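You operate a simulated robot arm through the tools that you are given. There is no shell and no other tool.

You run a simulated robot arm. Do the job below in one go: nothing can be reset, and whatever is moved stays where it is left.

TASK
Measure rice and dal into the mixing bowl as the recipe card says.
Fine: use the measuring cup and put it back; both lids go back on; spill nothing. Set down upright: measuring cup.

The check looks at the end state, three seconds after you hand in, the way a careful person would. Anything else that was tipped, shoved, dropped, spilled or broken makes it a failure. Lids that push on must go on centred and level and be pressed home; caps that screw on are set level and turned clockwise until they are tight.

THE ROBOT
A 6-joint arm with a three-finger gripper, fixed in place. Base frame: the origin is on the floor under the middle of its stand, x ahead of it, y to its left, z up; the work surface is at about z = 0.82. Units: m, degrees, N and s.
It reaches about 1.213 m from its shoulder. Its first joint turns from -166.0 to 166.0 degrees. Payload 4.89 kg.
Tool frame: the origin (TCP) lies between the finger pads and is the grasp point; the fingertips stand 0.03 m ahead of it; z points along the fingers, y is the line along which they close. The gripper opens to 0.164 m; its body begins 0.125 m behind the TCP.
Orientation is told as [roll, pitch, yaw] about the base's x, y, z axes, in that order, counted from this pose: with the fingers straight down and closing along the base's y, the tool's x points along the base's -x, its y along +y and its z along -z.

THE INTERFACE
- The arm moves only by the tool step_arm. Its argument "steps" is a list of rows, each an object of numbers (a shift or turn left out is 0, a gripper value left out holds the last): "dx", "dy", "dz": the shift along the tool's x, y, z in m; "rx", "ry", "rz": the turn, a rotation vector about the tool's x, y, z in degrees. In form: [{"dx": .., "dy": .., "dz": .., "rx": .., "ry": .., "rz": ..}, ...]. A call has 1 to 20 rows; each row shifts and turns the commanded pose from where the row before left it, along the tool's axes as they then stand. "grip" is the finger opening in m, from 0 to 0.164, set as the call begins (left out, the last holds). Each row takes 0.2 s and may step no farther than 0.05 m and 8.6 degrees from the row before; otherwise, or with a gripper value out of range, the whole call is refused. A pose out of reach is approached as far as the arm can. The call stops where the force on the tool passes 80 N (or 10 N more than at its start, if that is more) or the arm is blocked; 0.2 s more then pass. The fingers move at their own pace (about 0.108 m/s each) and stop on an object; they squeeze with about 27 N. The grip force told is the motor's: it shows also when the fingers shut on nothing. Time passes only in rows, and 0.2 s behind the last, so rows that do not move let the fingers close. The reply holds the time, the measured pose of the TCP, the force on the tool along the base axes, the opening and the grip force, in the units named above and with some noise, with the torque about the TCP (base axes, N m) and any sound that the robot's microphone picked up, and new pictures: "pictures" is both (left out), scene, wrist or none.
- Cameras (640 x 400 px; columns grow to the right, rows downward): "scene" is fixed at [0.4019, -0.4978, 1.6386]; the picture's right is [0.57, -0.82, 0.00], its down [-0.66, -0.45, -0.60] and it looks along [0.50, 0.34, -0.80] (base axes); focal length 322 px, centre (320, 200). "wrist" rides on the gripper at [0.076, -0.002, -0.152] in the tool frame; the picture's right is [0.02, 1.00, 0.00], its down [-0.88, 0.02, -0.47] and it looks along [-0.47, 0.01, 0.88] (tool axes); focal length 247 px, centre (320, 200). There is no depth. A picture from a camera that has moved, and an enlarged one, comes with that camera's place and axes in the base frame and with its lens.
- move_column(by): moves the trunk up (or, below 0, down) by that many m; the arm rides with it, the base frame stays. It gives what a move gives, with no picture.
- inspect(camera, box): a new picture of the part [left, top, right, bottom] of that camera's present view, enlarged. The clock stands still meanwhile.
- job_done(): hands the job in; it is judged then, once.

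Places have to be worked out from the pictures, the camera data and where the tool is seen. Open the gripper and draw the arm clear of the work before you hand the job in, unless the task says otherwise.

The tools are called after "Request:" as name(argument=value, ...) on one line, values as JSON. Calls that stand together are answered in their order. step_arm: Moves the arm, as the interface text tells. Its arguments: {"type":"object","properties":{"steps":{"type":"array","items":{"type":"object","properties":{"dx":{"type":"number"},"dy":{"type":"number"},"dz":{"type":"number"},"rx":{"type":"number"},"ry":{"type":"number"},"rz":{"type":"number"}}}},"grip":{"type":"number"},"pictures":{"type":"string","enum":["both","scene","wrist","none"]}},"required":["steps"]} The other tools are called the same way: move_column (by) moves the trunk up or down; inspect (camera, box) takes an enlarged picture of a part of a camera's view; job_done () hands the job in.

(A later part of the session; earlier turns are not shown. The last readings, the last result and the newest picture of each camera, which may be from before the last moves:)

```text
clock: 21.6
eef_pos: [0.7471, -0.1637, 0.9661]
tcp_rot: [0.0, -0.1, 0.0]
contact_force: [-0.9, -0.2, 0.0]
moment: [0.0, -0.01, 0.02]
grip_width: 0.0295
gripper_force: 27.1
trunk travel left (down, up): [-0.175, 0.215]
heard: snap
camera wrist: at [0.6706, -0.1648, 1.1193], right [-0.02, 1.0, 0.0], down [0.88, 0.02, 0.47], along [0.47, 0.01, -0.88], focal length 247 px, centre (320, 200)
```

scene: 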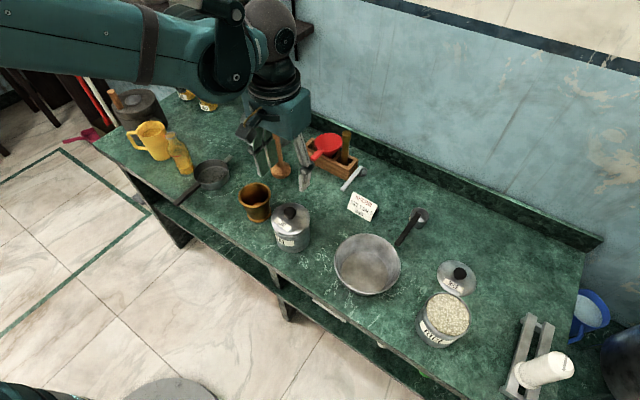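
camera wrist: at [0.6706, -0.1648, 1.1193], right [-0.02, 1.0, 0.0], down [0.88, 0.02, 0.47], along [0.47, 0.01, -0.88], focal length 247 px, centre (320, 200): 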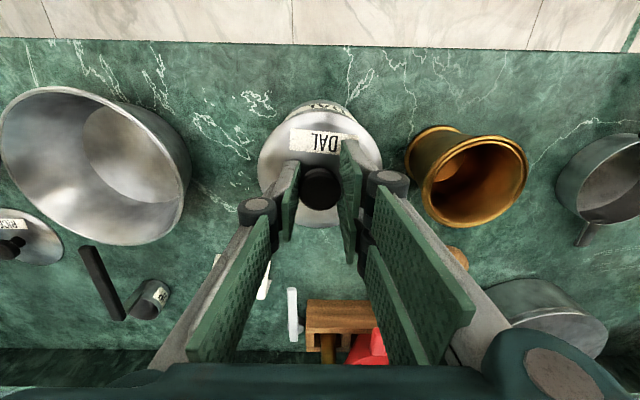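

A snap was heard as the fingers closed on the knob, so the lid may already be unseated. I'll lift slowly and check that the canister stays.

Request:
step_arm(steps=[{"dz": -0.004}, {"dz": -0.004}, {"dz": -0.004}, {"dz": -0.004}], pictures="both")

Request:
inspect(camera="scene", box=[230, 170, 350, 290])

```text
clock: 22.6
eef_pos: [0.7488, -0.1625, 0.9846]
tcp_rot: [-0.1, 0.1, 0.0]
contact_force: [0.1, 0.2, -0.4]
moment: [0.0, 0.03, 0.0]
grip_width: 0.0298
gripper_force: 26.7
trunk travel left (down, up): [-0.175, 0.215]
camera wrist: at [0.6717, -0.1641, 1.137], right [-0.02, 1.0, 0.0], down [0.88, 0.02, 0.47], along [0.47, 0.01, -0.88], focal length 247 px, centre (320, 200)
```

scene: 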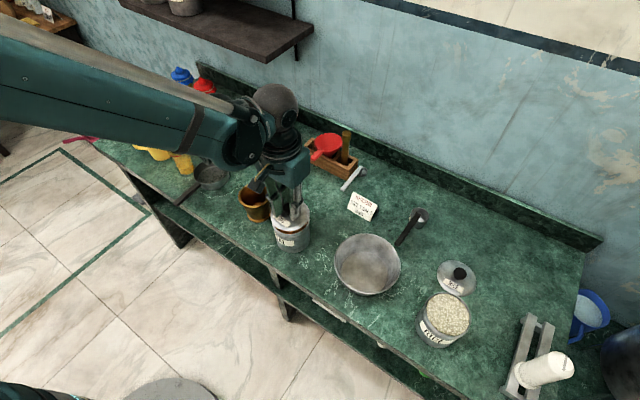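
wrist: 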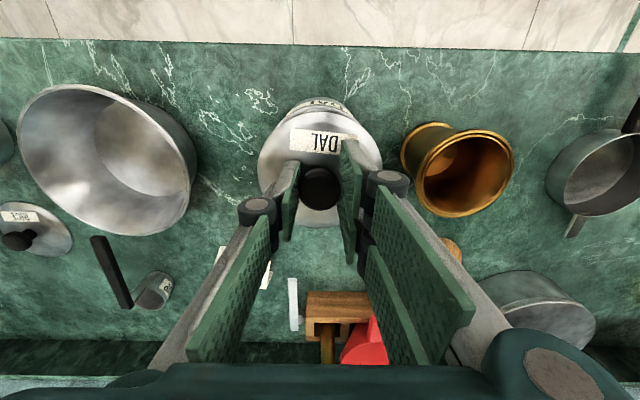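

```text
3.33 times, centred on (290, 230) of scene
camera zoom: at [0.4019, -0.4978, 1.6386], right [0.57, -0.82, 0.0], down [-0.66, -0.45, -0.6], along [0.5, 0.34, -0.8], focal length 1072 px, centre (420, 100)
```

zoom: 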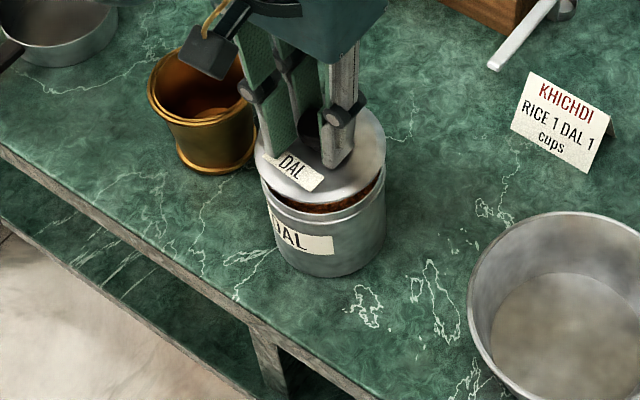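

The lid is off and the canister stayed put. I'll lift it clear and carry it to an open spot behind the dal can at about (0.88, -0.155).

Request:
step_arm(steps=[{"dz": -0.03}, {"dz": -0.03}, {"dz": -0.015}, {"dx": -0.034, "dy": 0.002}, {"dx": -0.034, "dy": 0.002}, {"dx": -0.034, "dy": 0.002}, {"dx": -0.03, "dy": 0.001}, {}], pictures="both")

```text
clock: 24.4
eef_pos: [0.8803, -0.1543, 1.0591]
tcp_rot: [-0.1, 0.1, -0.1]
contact_force: [0.6, 0.7, -0.9]
moment: [0.01, 0.03, -0.03]
grip_width: 0.0299
gripper_force: 27.3
trunk travel left (down, up): [-0.175, 0.215]
camera wrist: at [0.8044, -0.1557, 1.2115], right [-0.02, 1.0, 0.0], down [0.88, 0.02, 0.47], along [0.47, 0.01, -0.88], focal length 247 px, centre (320, 200)
```

scene: 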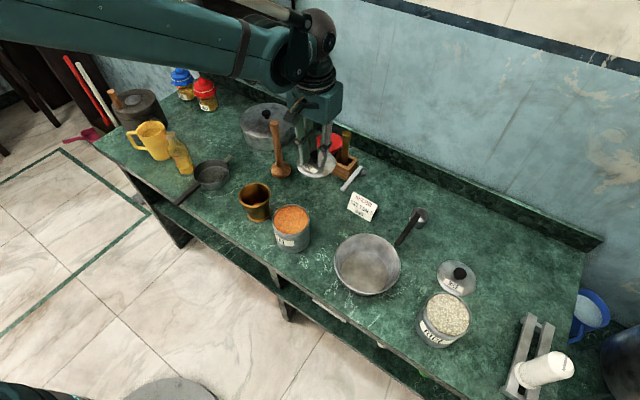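
wrist: 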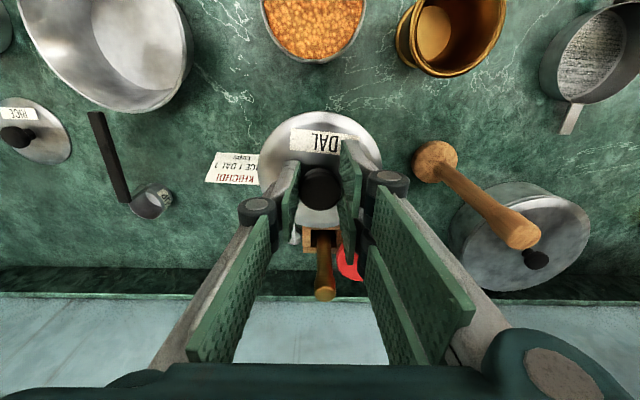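

Clear of the masher and the spoon, so I'll lower the dal lid toward the table.

Request:
step_arm(steps=[{"dz": 0.04}, {"dz": 0.04}, {"dz": 0.04}, {"dz": 0.04}, {"dz": 0.025}, {}], pictures="both")

Request:
inspect(camera="scene", box=[260, 130, 380, 230])

```text
clock: 25.8
eef_pos: [0.8822, -0.1549, 0.8705]
tcp_rot: [0.0, 0.0, 0.1]
contact_force: [-0.5, 0.2, 0.0]
moment: [-0.01, 0.04, -0.02]
grip_width: 0.0297
gripper_force: 27.2
trunk travel left (down, up): [-0.175, 0.215]
camera wrist: at [0.8045, -0.1568, 1.0237], right [-0.02, 1.0, 0.0], down [0.88, 0.02, 0.47], along [0.47, 0.01, -0.88], focal length 247 px, centre (320, 200)
```

scene: 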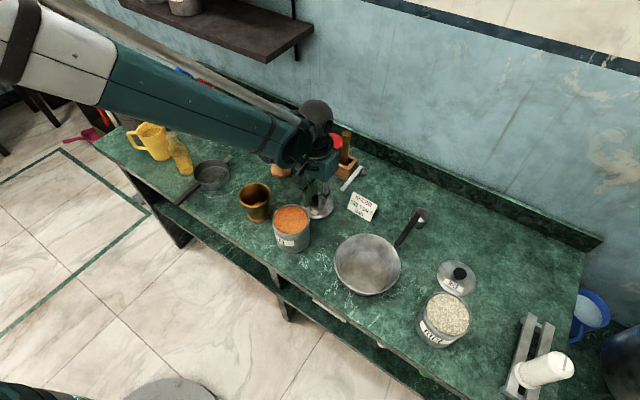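
wrist: 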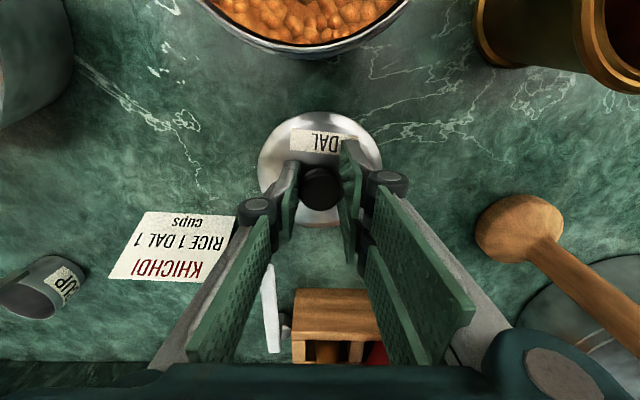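

```text
4.00 times, centred on (320, 180) of scene
camera zoom: at [0.4019, -0.4978, 1.6386], right [0.57, -0.82, 0.0], down [-0.66, -0.45, -0.6], along [0.5, 0.34, -0.8], focal length 1287 px, centre (320, 280)
```

zoom: 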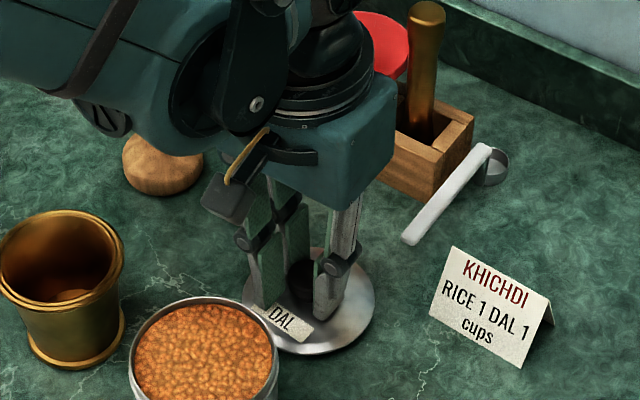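

The cup's label reads "...CUP" and nothing nearby has been disturbed. Contact should come near TCP z=0.860, so I'll finish lowering in small steps.

Request:
step_arm(steps=[{"dz": 0.004}, {"dz": 0.003}, {}], pictures="none")

Request:
step_arm(steps=[{"dz": 0.002}, {}], pictures="none")

```text
clock: 26.6
eef_pos: [0.8809, -0.1553, 0.8666]
tcp_rot: [0.0, 0.1, 0.0]
contact_force: [-0.2, 0.4, 0.6]
moment: [0.02, -0.02, 0.02]
grip_width: 0.0298
gripper_force: 26.8
trunk travel left (down, up): [-0.175, 0.215]
```

```text
clock: 27.2
eef_pos: [0.8803, -0.1549, 0.8633]
tcp_rot: [0.0, -0.1, -0.1]
contact_force: [0.3, -0.3, -0.4]
moment: [-0.03, 0.02, -0.02]
grip_width: 0.0299
gripper_force: 27.1
trunk travel left (down, up): [-0.175, 0.215]
```

Request:
step_arm(steps=[{"dz": 0.002}, {}], pictures="none")

```text
clock: 27.8
eef_pos: [0.8802, -0.1545, 0.8618]
tcp_rot: [0.0, 0.1, 0.1]
contact_force: [-0.3, 0.3, -0.7]
moment: [-0.02, 0.01, 0.03]
grip_width: 0.0298
gripper_force: 27.3
trunk travel left (down, up): [-0.175, 0.215]
```

Request:
step_arm(steps=[{"dz": 0.002}, {}], pictures="none")

```text
clock: 28.4
eef_pos: [0.8798, -0.1548, 0.8608]
tcp_rot: [0.1, 0.1, 0.0]
contact_force: [4.0, 0.8, 13.5]
moment: [-0.02, -0.13, 0.08]
grip_width: 0.0298
gripper_force: 27.0
trunk travel left (down, up): [-0.175, 0.215]
```

The dal lid has touched down (13.5 N at z=0.8608). I'll release it and rise straight up.

Request:
step_arm(steps=[{}, {}], grip=0.07, pictures="none")

Request:
step_arm(steps=[{"dz": -0.03}, {"dz": -0.04}, {"dz": -0.04}, {"dz": -0.04}, {"dz": -0.04}, {"dz": -0.04}, {"dz": -0.03}], pictures="both")

Request:
inspect(camera="scene", box=[240, 130, 440, 270])

```text
clock: 29.0
eef_pos: [0.88, -0.1551, 0.86]
tcp_rot: [0.0, 0.0, -0.1]
contact_force: [1.2, -0.1, 0.7]
moment: [0.0, 0.05, 0.0]
grip_width: 0.07
gripper_force: 0.1
trunk travel left (down, up): [-0.175, 0.215]
```

```text
clock: 30.6
eef_pos: [0.8806, -0.1561, 1.122]
tcp_rot: [0.0, 0.0, 0.0]
contact_force: [0.9, -0.2, 0.1]
moment: [0.02, 0.12, 0.0]
grip_width: 0.0701
gripper_force: 0.0
trunk travel left (down, up): [-0.175, 0.215]
camera wrist: at [0.8048, -0.1576, 1.275], right [-0.02, 1.0, 0.0], down [0.88, 0.02, 0.47], along [0.47, 0.01, -0.88], focal length 247 px, centre (320, 200)
```

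scene: 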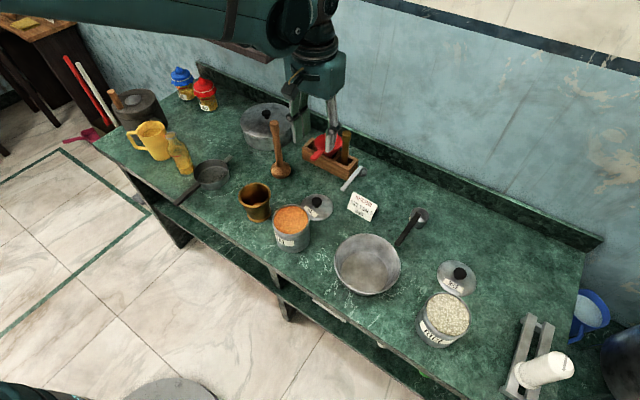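
wrist: 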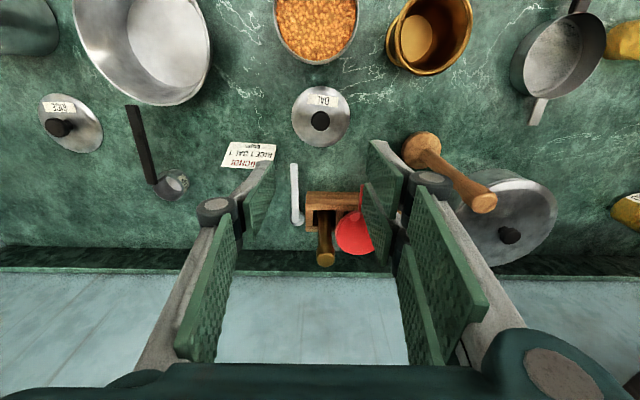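

```text
2.86 times, centred on (340, 200) of scene
camera zoom: at [0.4019, -0.4978, 1.6386], right [0.57, -0.82, 0.0], down [-0.66, -0.45, -0.6], along [0.5, 0.34, -0.8], focal length 919 px, centre (263, 200)
```

zoom: 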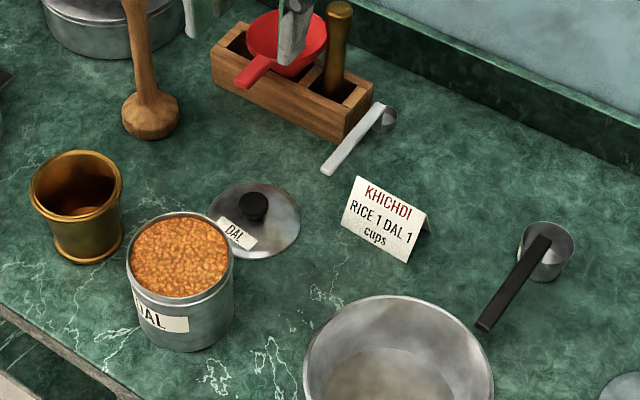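

Both lids are parked. I'll move over the cup for a closer look at its handle alignment and label before grasping.

Request:
step_arm(steps=[{"dx": -0.0035, "dy": -0.0394, "dz": 0.0131}, {"dx": -0.0035, "dy": -0.0394, "dz": 0.0131}, {"dx": -0.0035, "dy": -0.0394, "dz": 0.0131}, {"dx": -0.0035, "dy": -0.0394, "dz": 0.0131}, {"dx": -0.0035, "dy": -0.0394, "dz": 0.0131}, {"dx": -0.0035, "dy": -0.0394, "dz": 0.0131}, {"dx": -0.0035, "dy": -0.0394, "dz": 0.0131}, {}], grip=0.08, pictures="both")

Request:
inspect(camera="wrist", box=[230, 70, 410, 250])

Request:
inspect(camera="scene", box=[370, 190, 450, 260])

```text
clock: 32.4
eef_pos: [0.9036, -0.4327, 1.0296]
tcp_rot: [0.0, -0.1, -0.1]
contact_force: [-0.5, -0.2, -0.3]
moment: [0.09, 0.05, -0.03]
grip_width: 0.0802
gripper_force: 0.1
trunk travel left (down, up): [-0.175, 0.215]
camera wrist: at [0.8269, -0.434, 1.1825], right [-0.02, 1.0, 0.0], down [0.88, 0.02, 0.47], along [0.47, 0.01, -0.88], focal length 247 px, centre (320, 200)
```

scene: 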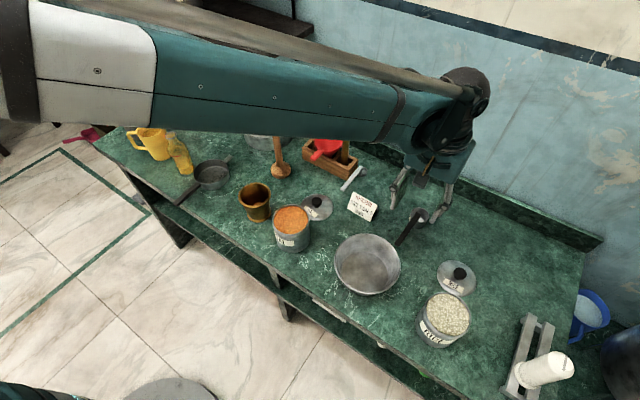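
wrist: 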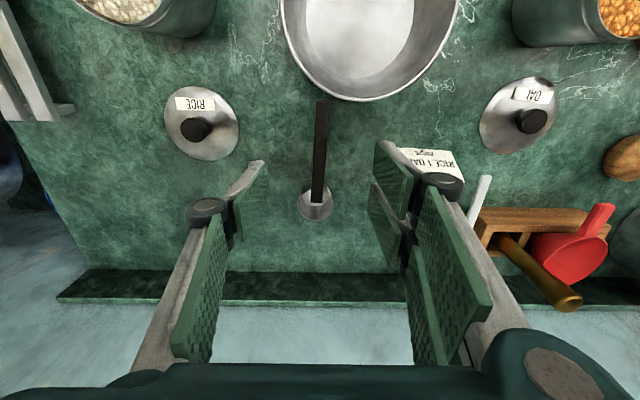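

```text
2.22 times, centred on (320, 160) of wrist
camera zoom: at [0.8269, -0.434, 1.1825], right [-0.02, 1.0, 0.0], down [0.88, 0.02, 0.47], along [0.47, 0.01, -0.88], focal length 549 px, centre (320, 289)
```

zoom: 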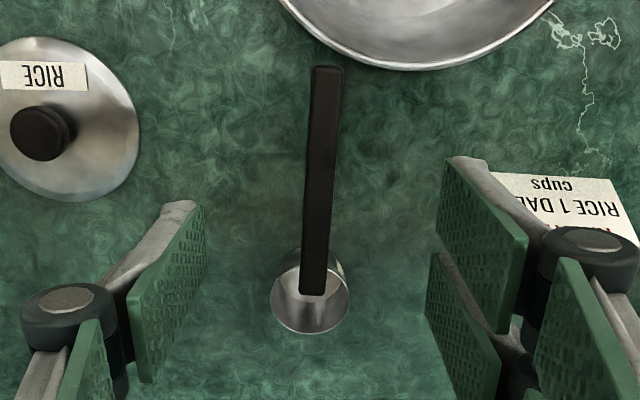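

```text
5.71 times, centred on (410, 225) of scene
camera zoom: at [0.4019, -0.4978, 1.6386], right [0.57, -0.82, 0.0], down [-0.66, -0.45, -0.6], along [0.5, 0.34, -0.8], focal length 1838 px, centre (-194, 57)
```

zoom: 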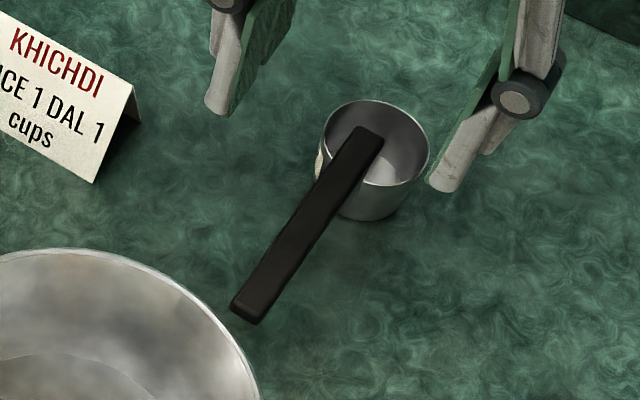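

Triangulating again, the handle is about 14 mm wide and horizontal, with its top at z≈0.902, running from x=0.858 to 0.979. The cup itself is lower, with its rim at (1.007, -0.436, ~0.86), so the handle is raised above the rim on a stem. I plan to grip the handle with the tool pitched 45°, approaching from the robot side. I'll set that orientation up here at safe height and look at the cup from this lower angle.

Request:
step_arm(steps=[{"rz": 2.6, "dx": 0.01}, {"ry": -7.5, "dx": 0.01}, {"ry": -7.5}, {"ry": -7.5}, {"ry": -7.5}, {"ry": -7.5}, {"ry": -7.5}, {}], grip=0.08, pictures="both")

Request:
inspect(camera="wrist", box=[200, 200, 440, 400])

```text
clock: 34.2
eef_pos: [0.8842, -0.4304, 1.0295]
tcp_rot: [0.0, -45.1, -2.6]
contact_force: [0.6, 0.1, -0.8]
moment: [0.02, 0.04, 0.01]
grip_width: 0.0798
gripper_force: 0.1
trunk travel left (down, up): [-0.175, 0.215]
camera wrist: at [0.7221, -0.4249, 1.083], right [0.03, 1.0, -0.02], down [0.29, 0.01, 0.96], along [0.96, -0.03, -0.29], focal length 247 px, centre (320, 200)
```

scene: 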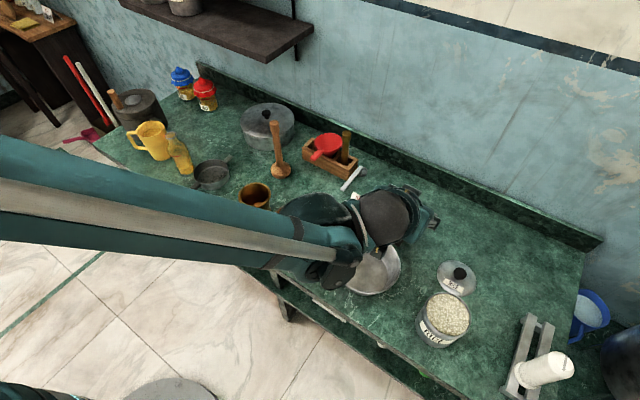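
wrist: 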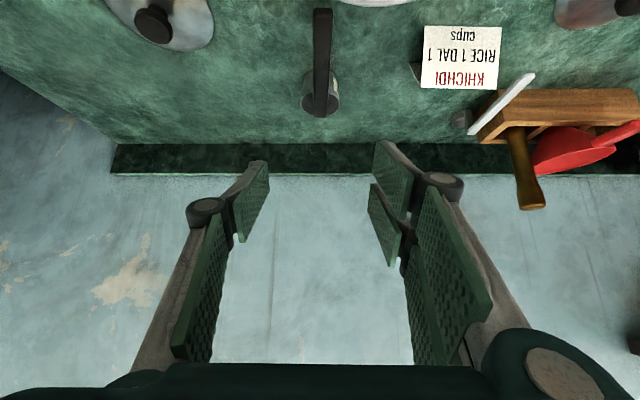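

```text
2.00 times, centred on (320, 300) of wrist
camera zoom: at [0.7221, -0.4249, 1.083], right [0.03, 1.0, -0.02], down [0.29, 0.01, 0.96], along [0.96, -0.03, -0.29], focal length 494 px, centre (320, 0)
```

zoom: 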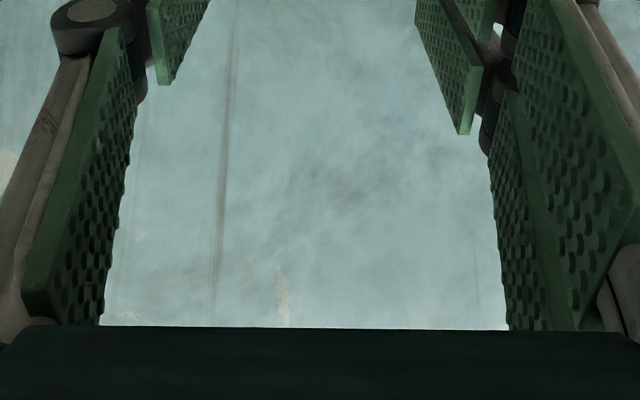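

Request:
inspect(camera="wrist", box=[260, 0, 400, 130])

Request:
inspect(camera="scene", box=[240, 160, 480, 310])

```text
3.08 times, centred on (330, 65) of wrist
camera zoom: at [0.7221, -0.4249, 1.083], right [0.03, 1.0, -0.02], down [0.29, 0.01, 0.96], along [0.96, -0.03, -0.29], focal length 760 px, centre (289, 615)
```

zoom: 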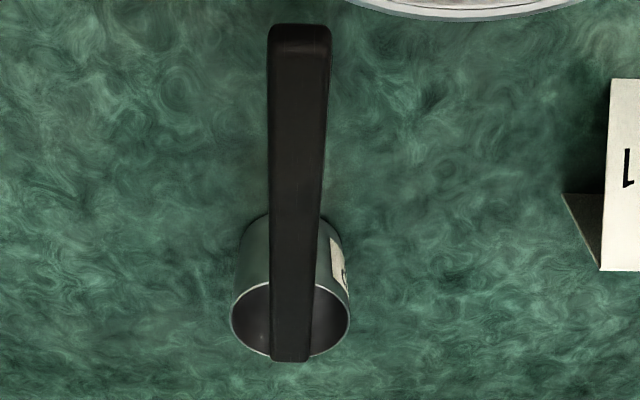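

```text
2.67 times, centred on (360, 235) of scene
camera zoom: at [0.4019, -0.4978, 1.6386], right [0.57, -0.82, 0.0], down [-0.66, -0.45, -0.6], along [0.5, 0.34, -0.8], focal length 858 px, centre (213, 107)
```

zoom: 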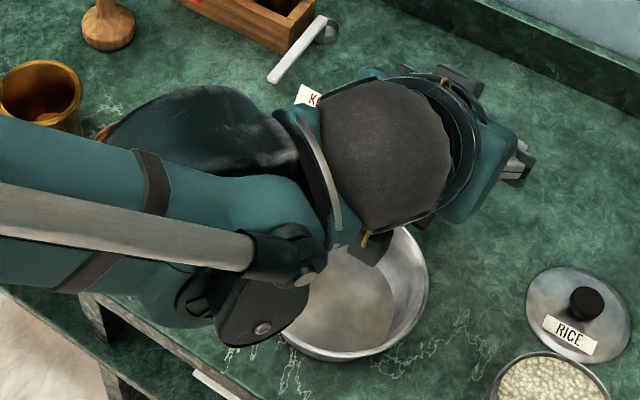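

The view confirms the geometry: handle top at z≈0.902 and rim at z≈0.86. I'll slide back and down to line up, then advance partway along the tool axis with the handle between the open fingers.

Request:
step_arm(steps=[{"dx": 0.036}, {"dx": 0.0367, "dy": -0.0004}, {"dz": 0.03}, {"dz": 0.025}, {}], grip=0.07, pictures="both")

Request:
inspect(camera="wrist", box=[220, 60, 420, 240])

Request:
inspect(camera="scene", box=[240, 160, 480, 310])

```text
clock: 35.4
eef_pos: [0.8734, -0.4291, 0.9384]
tcp_rot: [0.0, -45.1, -2.7]
contact_force: [-0.2, -0.8, -0.7]
moment: [0.03, -0.01, 0.03]
grip_width: 0.0698
gripper_force: 0.0
trunk travel left (down, up): [-0.175, 0.215]
camera wrist: at [0.7116, -0.4235, 0.9924], right [0.03, 1.0, -0.02], down [0.29, 0.01, 0.96], along [0.96, -0.03, -0.29], focal length 247 px, centre (320, 200)
```

scene: 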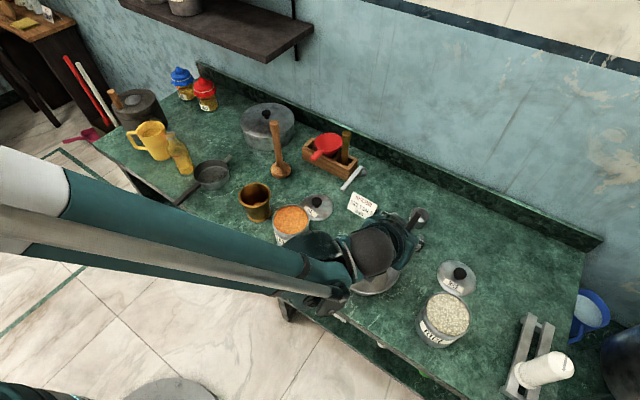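
wrist: 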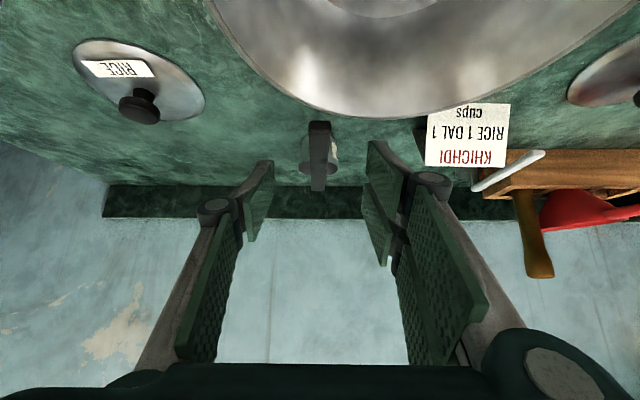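

```text
2.22 times, centred on (320, 150) of wrist
camera zoom: at [0.7116, -0.4235, 0.9924], right [0.03, 1.0, -0.02], down [0.29, 0.01, 0.96], along [0.96, -0.03, -0.29], focal length 549 px, centre (320, 311)
```

zoom: 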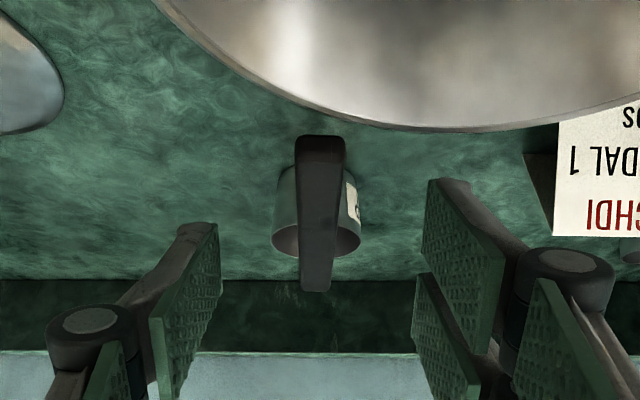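

```text
2.67 times, centred on (360, 235) of scene
camera zoom: at [0.4019, -0.4978, 1.6386], right [0.57, -0.82, 0.0], down [-0.66, -0.45, -0.6], along [0.5, 0.34, -0.8], focal length 858 px, centre (213, 107)
```

zoom: 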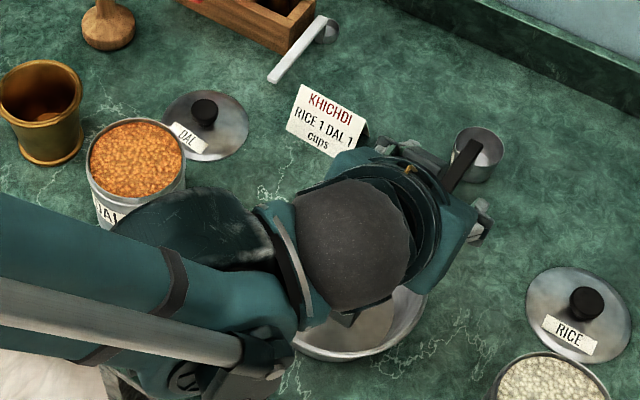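

The handle is centred between the open fingers and the bowl rim is clear. I'll advance the last 47 mm along the tool axis and close on the handle.

Request:
step_arm(steps=[{"dz": 0.024, "dy": -0.0006}, {"dz": 0.0234, "dy": -0.0006}, {}], pictures="wrist")

Request:
inspect(camera="wrist", box=[220, 60, 420, 240])

```text
clock: 36.2
eef_pos: [0.9049, -0.4306, 0.9071]
tcp_rot: [0.0, -45.0, -2.7]
contact_force: [-0.2, -0.1, -0.1]
moment: [0.0, -0.01, 0.02]
grip_width: 0.07
gripper_force: 0.1
trunk travel left (down, up): [-0.175, 0.215]
camera wrist: at [0.7438, -0.426, 0.9606], right [0.03, 1.0, -0.02], down [0.29, 0.01, 0.96], along [0.96, -0.03, -0.29], focal length 247 px, centre (320, 200)
```

wrist: 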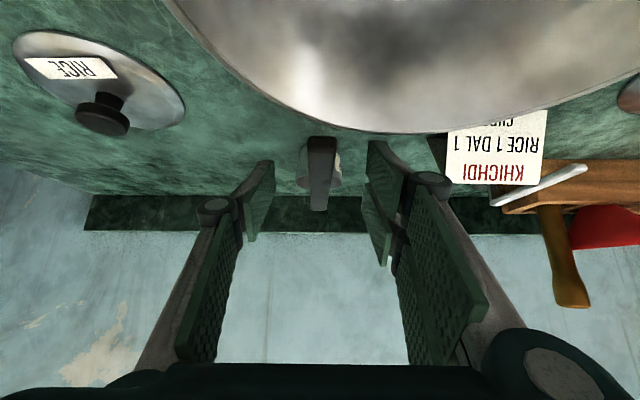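

```text
2.22 times, centred on (320, 150) of wrist
camera zoom: at [0.7438, -0.426, 0.9606], right [0.03, 1.0, -0.02], down [0.29, 0.01, 0.96], along [0.96, -0.03, -0.29], focal length 549 px, centre (320, 311)
```

zoom: 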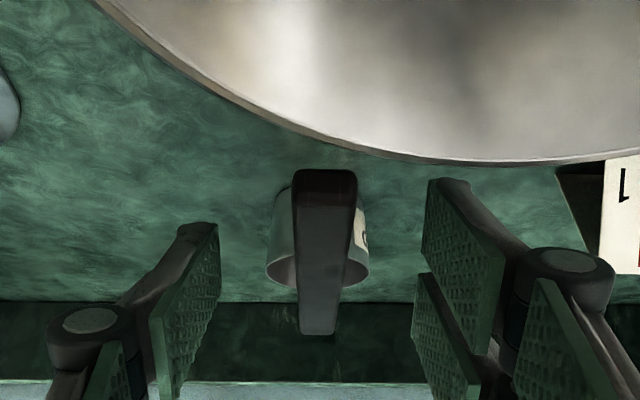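

The handle sits between the pads as planned, so I'll close on it.

Request:
step_arm(steps=[{}, {}, {}], grip=0.0, pictures="both")

Request:
inspect(camera="wrist", box=[220, 60, 420, 240])

```text
clock: 37.0
eef_pos: [0.9055, -0.4316, 0.9064]
tcp_rot: [-0.1, -44.9, -2.6]
contact_force: [0.5, -0.4, 0.6]
moment: [-0.02, -0.08, -0.03]
grip_width: 0.0155
gripper_force: 26.8
trunk travel left (down, up): [-0.175, 0.215]
camera wrist: at [0.7437, -0.426, 0.9608], right [0.03, 1.0, -0.02], down [0.29, 0.01, 0.96], along [0.96, -0.03, -0.29], focal length 247 px, centre (320, 200)
```

scene: 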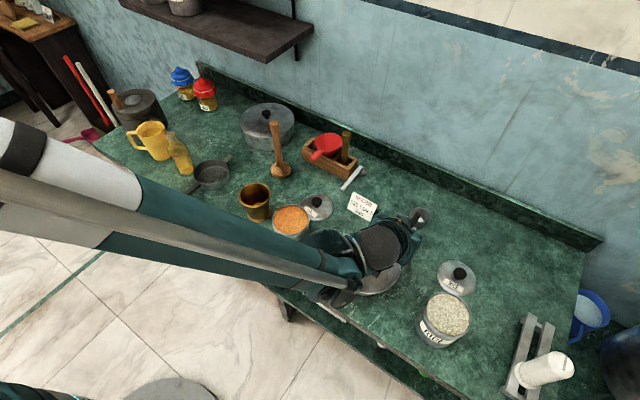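
wrist: 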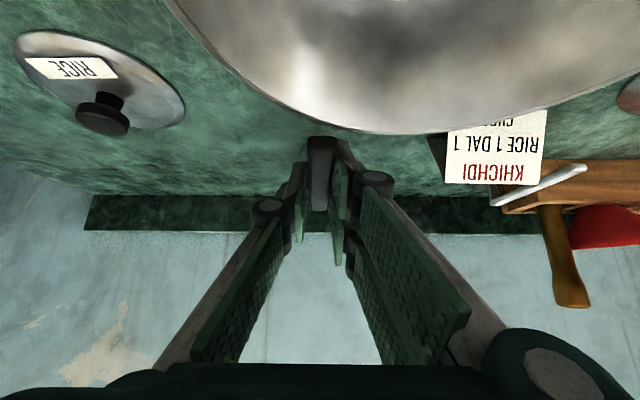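

```text
2.22 times, centred on (320, 150) of wrist
camera zoom: at [0.7437, -0.426, 0.9608], right [0.03, 1.0, -0.02], down [0.29, 0.01, 0.96], along [0.96, -0.03, -0.29], focal length 549 px, centre (320, 311)
```

zoom: 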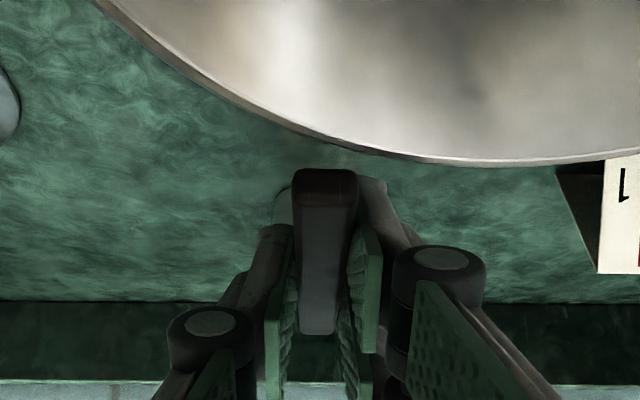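

The grip is firm at 0.0155 m. I'll lift straight up, in tool terms an equal shift along -x and -z, and check the cup stays level in the grip.

Request:
step_arm(steps=[{"dx": -0.007, "dz": -0.007}, {"dx": -0.014, "dz": -0.014}, {"dx": -0.021, "dz": -0.021}, {"dx": -0.028, "dz": -0.028}, {"dx": -0.028, "dz": -0.028}, {}], pictures="both")

Request:
inspect(camera="scene", box=[370, 140, 500, 260])

Request:
inspect(camera="wrist", box=[220, 60, 420, 240])

```text
clock: 38.4
eef_pos: [0.9044, -0.4327, 1.0427]
tcp_rot: [0.0, -44.9, -2.5]
contact_force: [-0.8, 0.1, -0.9]
moment: [-0.06, 0.08, 0.0]
grip_width: 0.0155
gripper_force: 26.8
trunk travel left (down, up): [-0.175, 0.215]
camera wrist: at [0.7429, -0.427, 1.0971], right [0.03, 1.0, -0.02], down [0.29, 0.01, 0.96], along [0.96, -0.03, -0.29], focal length 247 px, centre (320, 200)
```

scene: 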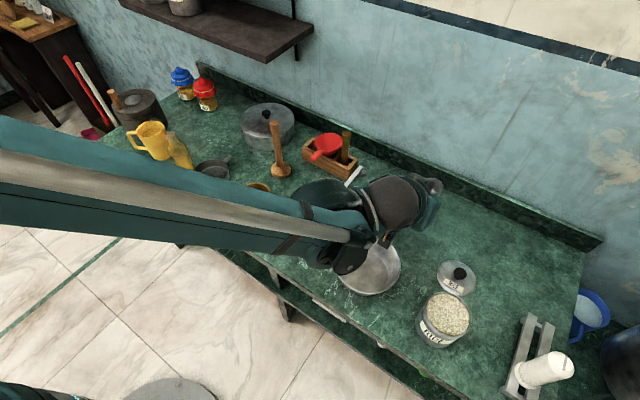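
wrist: 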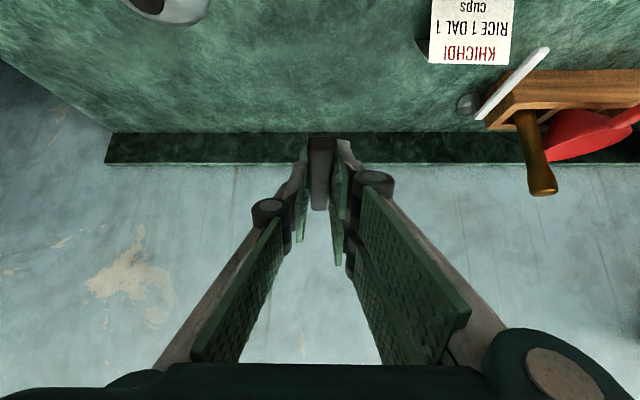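

```text
3.33 times, centred on (435, 200) of scene
camera zoom: at [0.4019, -0.4978, 1.6386], right [0.57, -0.82, 0.0], down [-0.66, -0.45, -0.6], along [0.5, 0.34, -0.8], focal length 1072 px, centre (-63, 200)
```

zoom: 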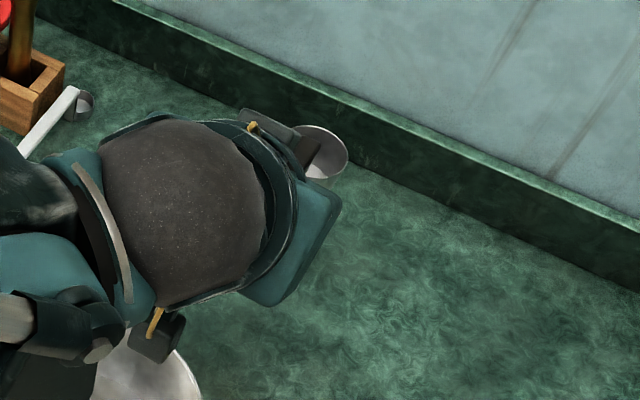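

```text
2.22 times, centred on (320, 150) of wrist
camera zoom: at [0.7429, -0.427, 1.0971], right [0.03, 1.0, -0.02], down [0.29, 0.01, 0.96], along [0.96, -0.03, -0.29], focal length 549 px, centre (320, 311)
```

zoom: 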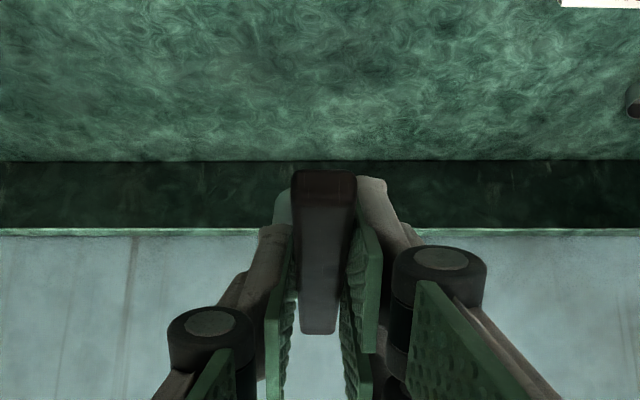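

The handle sits exactly as gripped, so the cup is held level. The cup centre is about 0.1015 m ahead of the TCP, the rim about 0.047 m below it and the bottom about 0.087 m below. I'll carry the cup over the rice canister, keeping it high.

Request:
step_arm(steps=[{"dx": 0.0208, "dy": -0.0221, "dz": -0.0238}, {"dx": 0.0208, "dy": -0.0221, "dz": -0.0238}, {"dx": 0.0208, "dy": -0.0221, "dz": -0.0238}, {"dx": 0.0208, "dy": -0.0221, "dz": -0.0238}, {"dx": 0.0208, "dy": -0.0221, "dz": -0.0238}, {"dx": 0.0208, "dy": -0.0221, "dz": -0.0238}, {"dx": 0.0208, "dy": -0.0221, "dz": -0.0238}, {"dx": 0.0208, "dy": -0.0221, "dz": -0.0238}, {}], pictures="both")

Request:
inspect(camera="scene", box=[370, 230, 520, 370])

Request:
inspect(camera="wrist", box=[220, 0, 420, 180])

```text
clock: 40.4
eef_pos: [0.6471, -0.5997, 1.061]
tcp_rot: [0.1, -45.0, -2.7]
contact_force: [0.0, -0.1, 0.4]
moment: [0.03, 0.11, 0.0]
grip_width: 0.0157
gripper_force: 26.7
trunk travel left (down, up): [-0.175, 0.215]
camera wrist: at [0.4849, -0.5932, 1.114], right [0.03, 1.0, -0.02], down [0.29, 0.01, 0.96], along [0.96, -0.03, -0.29], focal length 247 px, centre (320, 200)
```

scene: 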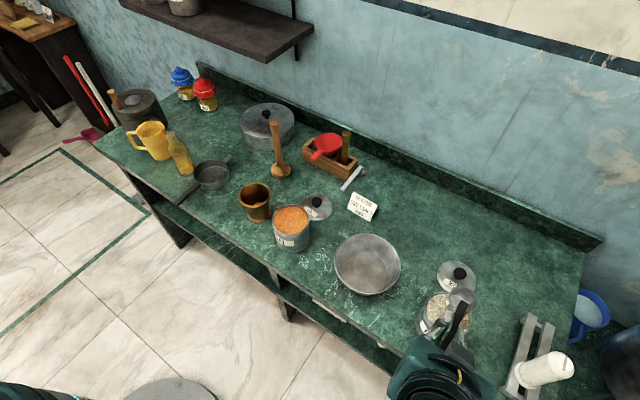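
wrist: 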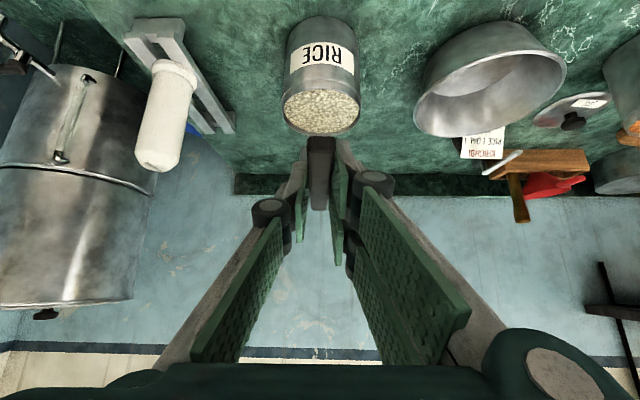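

```text
2.86 times, centred on (445, 300) of scene
camera zoom: at [0.4019, -0.4978, 1.6386], right [0.57, -0.82, 0.0], down [-0.66, -0.45, -0.6], along [0.5, 0.34, -0.8], focal length 919 px, centre (-37, -86)
```

zoom: 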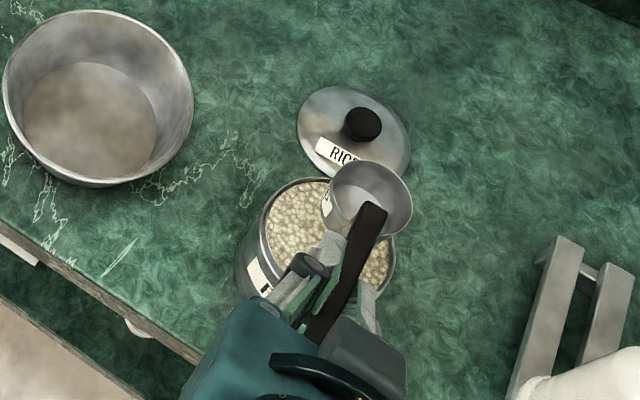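

```text
2.22 times, centred on (320, 90) of wrist
camera zoom: at [0.4849, -0.5932, 1.114], right [0.03, 1.0, -0.02], down [0.29, 0.01, 0.96], along [0.96, -0.03, -0.29], focal length 549 px, centre (320, 444)
```

zoom: 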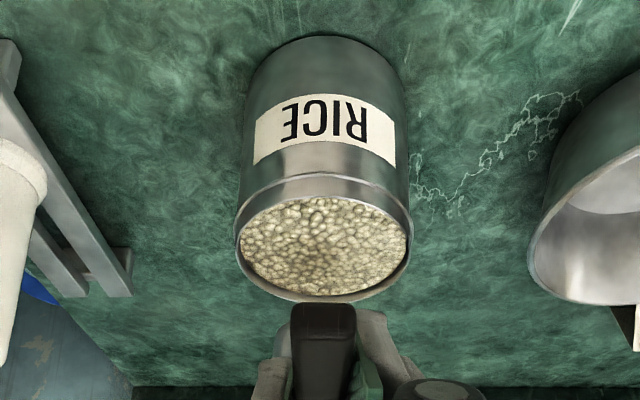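

The view of the cup over the can is good. I'll zoom further to measure the rim position and check the cup is level and its true size.

Request:
inspect(camera="scene", box=[420, 270, 500, 350])

```text
5.00 times, centred on (460, 310) of scene
camera zoom: at [0.4019, -0.4978, 1.6386], right [0.57, -0.82, 0.0], down [-0.66, -0.45, -0.6], along [0.5, 0.34, -0.8], focal length 1608 px, centre (-380, -350)
```

zoom: 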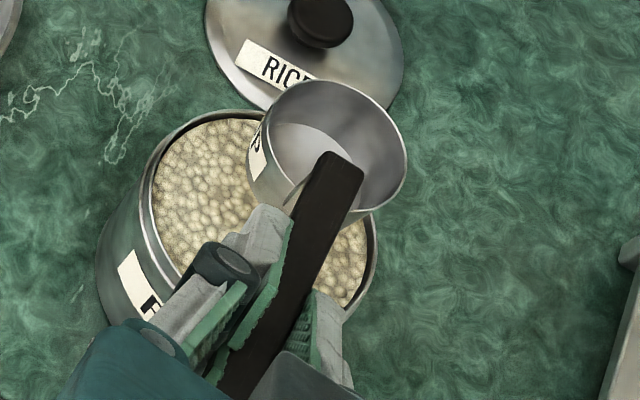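

The cup is centred over the canister to within a couple of millimetres. I'll lower it until its bottom nearly reaches the rice surface, then look again.

Request:
step_arm(steps=[{"dx": 0.0173, "dz": 0.0173}, {"dx": 0.0173, "dz": 0.0173}, {}], pictures="both")

Request:
inspect(camera="scene", box=[400, 270, 480, 350])

Request:
inspect(camera="wrist", box=[220, 20, 420, 200])

```text
clock: 41.2
eef_pos: [0.647, -0.6001, 1.0104]
tcp_rot: [0.0, -44.9, -2.7]
contact_force: [0.5, -0.9, -0.8]
moment: [0.02, 0.08, 0.01]
grip_width: 0.0156
gripper_force: 27.2
trunk travel left (down, up): [-0.175, 0.215]
camera wrist: at [0.4847, -0.5929, 1.0644], right [0.03, 1.0, -0.02], down [0.29, 0.01, 0.96], along [0.96, -0.03, -0.29], focal length 247 px, centre (320, 200)
```

scene: 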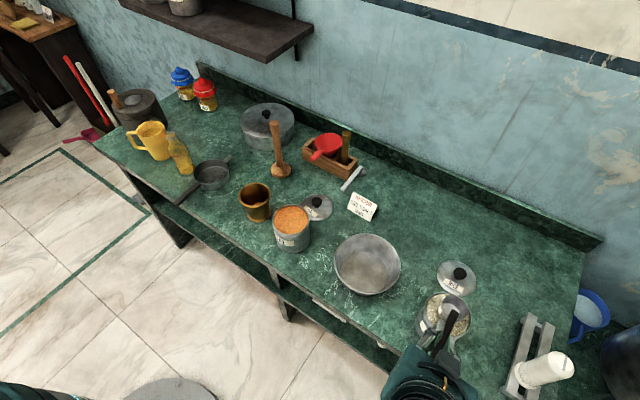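
wrist: 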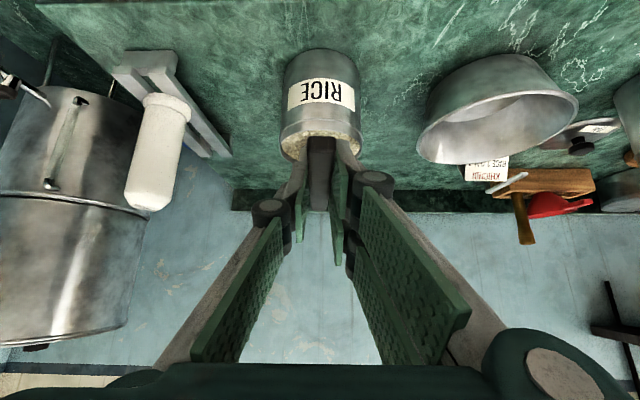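

```text
5.00 times, centred on (440, 310) of scene
camera zoom: at [0.4019, -0.4978, 1.6386], right [0.57, -0.82, 0.0], down [-0.66, -0.45, -0.6], along [0.5, 0.34, -0.8], focal length 1608 px, centre (-280, -350)
```

zoom: 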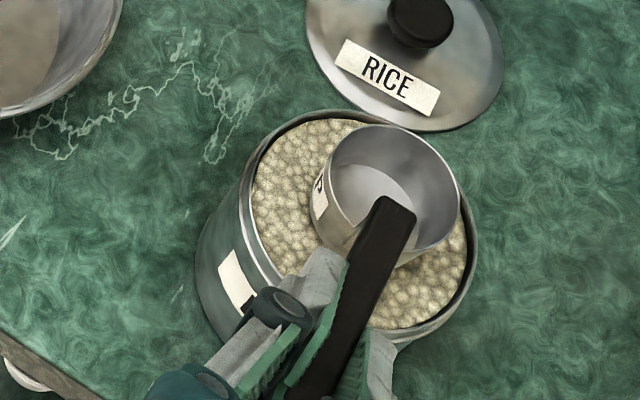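

```text
2.22 times, centred on (320, 110) of wrist
camera zoom: at [0.4847, -0.5929, 1.0644], right [0.03, 1.0, -0.02], down [0.29, 0.01, 0.96], along [0.96, -0.03, -0.29], focal length 549 px, centre (320, 400)
```

zoom: 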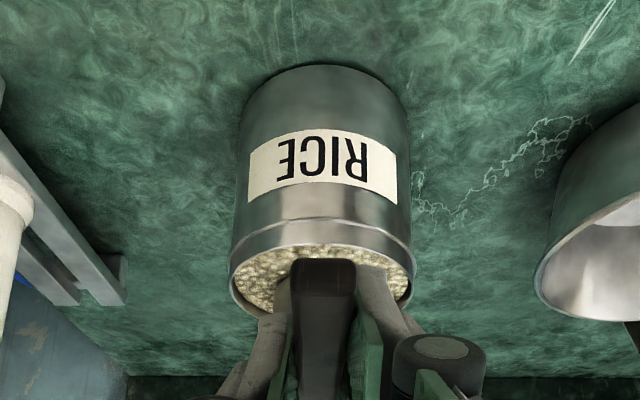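

The cup's bottom is about to touch the rice and it is well inside the rim all round. I'll push down slowly, reading the force as it enters.

Request:
step_arm(steps=[{"dx": 0.0035, "dz": 0.0035}, {"dx": 0.0035, "dz": 0.0035}, {"dx": 0.0035, "dz": 0.0035}, {}], pictures="scene")

Request:
inspect(camera="scene", box=[400, 270, 480, 350])

```text
clock: 42.2
eef_pos: [0.6455, -0.5988, 0.996]
tcp_rot: [0.0, -45.0, -2.6]
contact_force: [0.0, 0.2, 0.0]
moment: [0.02, 0.08, 0.06]
grip_width: 0.0159
gripper_force: 27.2
trunk travel left (down, up): [-0.175, 0.215]
```

scene: 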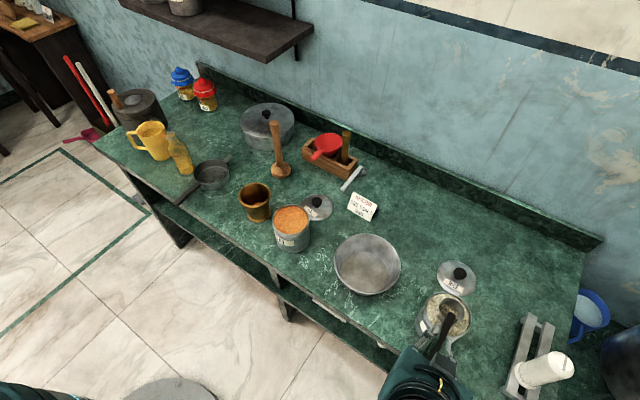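

```text
5.00 times, centred on (440, 310) of scene
camera zoom: at [0.4019, -0.4978, 1.6386], right [0.57, -0.82, 0.0], down [-0.66, -0.45, -0.6], along [0.5, 0.34, -0.8], focal length 1608 px, centre (-280, -350)
```

zoom: 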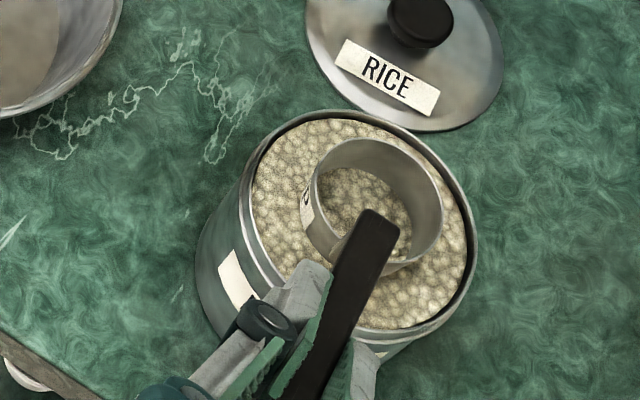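

There's no resistance, and the cup is sinking into the rice with rice showing inside it. I'll keep lowering until its rim is below the rice surface, watching that the handle clears the can rim.

Request:
step_arm(steps=[{"dx": 0.0055, "dz": 0.0055}, {"dx": 0.0055, "dz": 0.0055}, {"dx": 0.0055, "dz": 0.0055}, {"dx": 0.0055, "dz": 0.0055}, {}], pictures="both")

Request:
inspect(camera="scene", box=[400, 270, 480, 350])

Request:
inspect(camera="wrist", box=[220, 20, 420, 200])

```text
clock: 43.4
eef_pos: [0.6451, -0.598, 0.9662]
tcp_rot: [0.0, -45.0, -2.6]
contact_force: [1.0, -0.2, -0.1]
moment: [0.03, 0.11, 0.01]
grip_width: 0.0153
gripper_force: 26.8
trunk travel left (down, up): [-0.175, 0.215]
camera wrist: at [0.4828, -0.5923, 1.0204], right [0.03, 1.0, -0.02], down [0.29, 0.01, 0.96], along [0.96, -0.03, -0.29], focal length 247 px, centre (320, 200)
```

scene: 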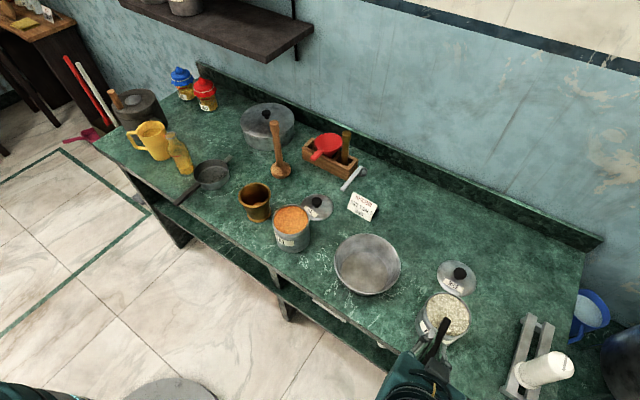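
wrist: 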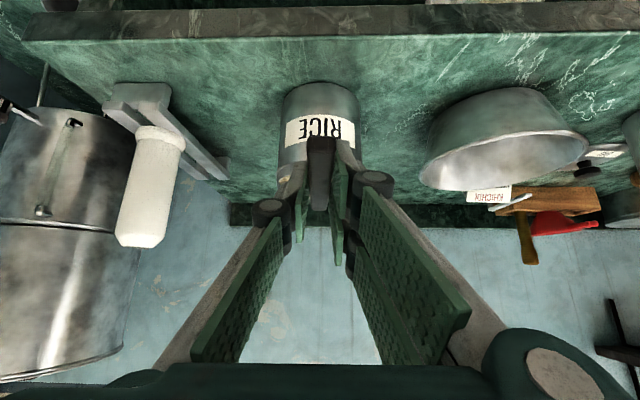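

```text
5.00 times, centred on (440, 310) of scene
camera zoom: at [0.4019, -0.4978, 1.6386], right [0.57, -0.82, 0.0], down [-0.66, -0.45, -0.6], along [0.5, 0.34, -0.8], focal length 1608 px, centre (-280, -350)
```

zoom: 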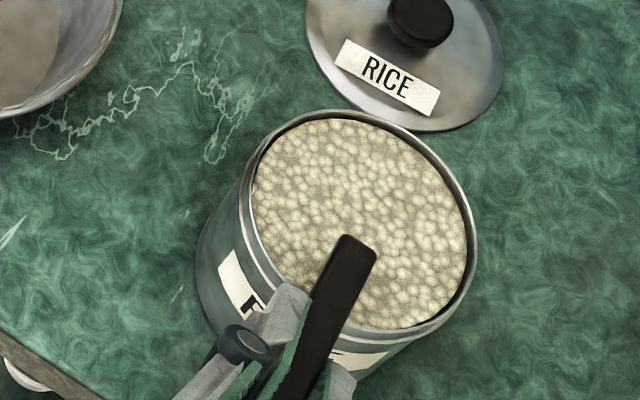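

```text
2.22 times, centred on (320, 110) of wrist
camera zoom: at [0.4828, -0.5923, 1.0204], right [0.03, 1.0, -0.02], down [0.29, 0.01, 0.96], along [0.96, -0.03, -0.29], focal length 549 px, centre (320, 400)
```

zoom: 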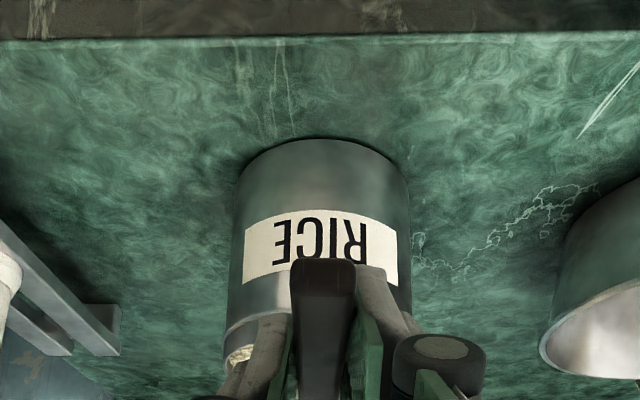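

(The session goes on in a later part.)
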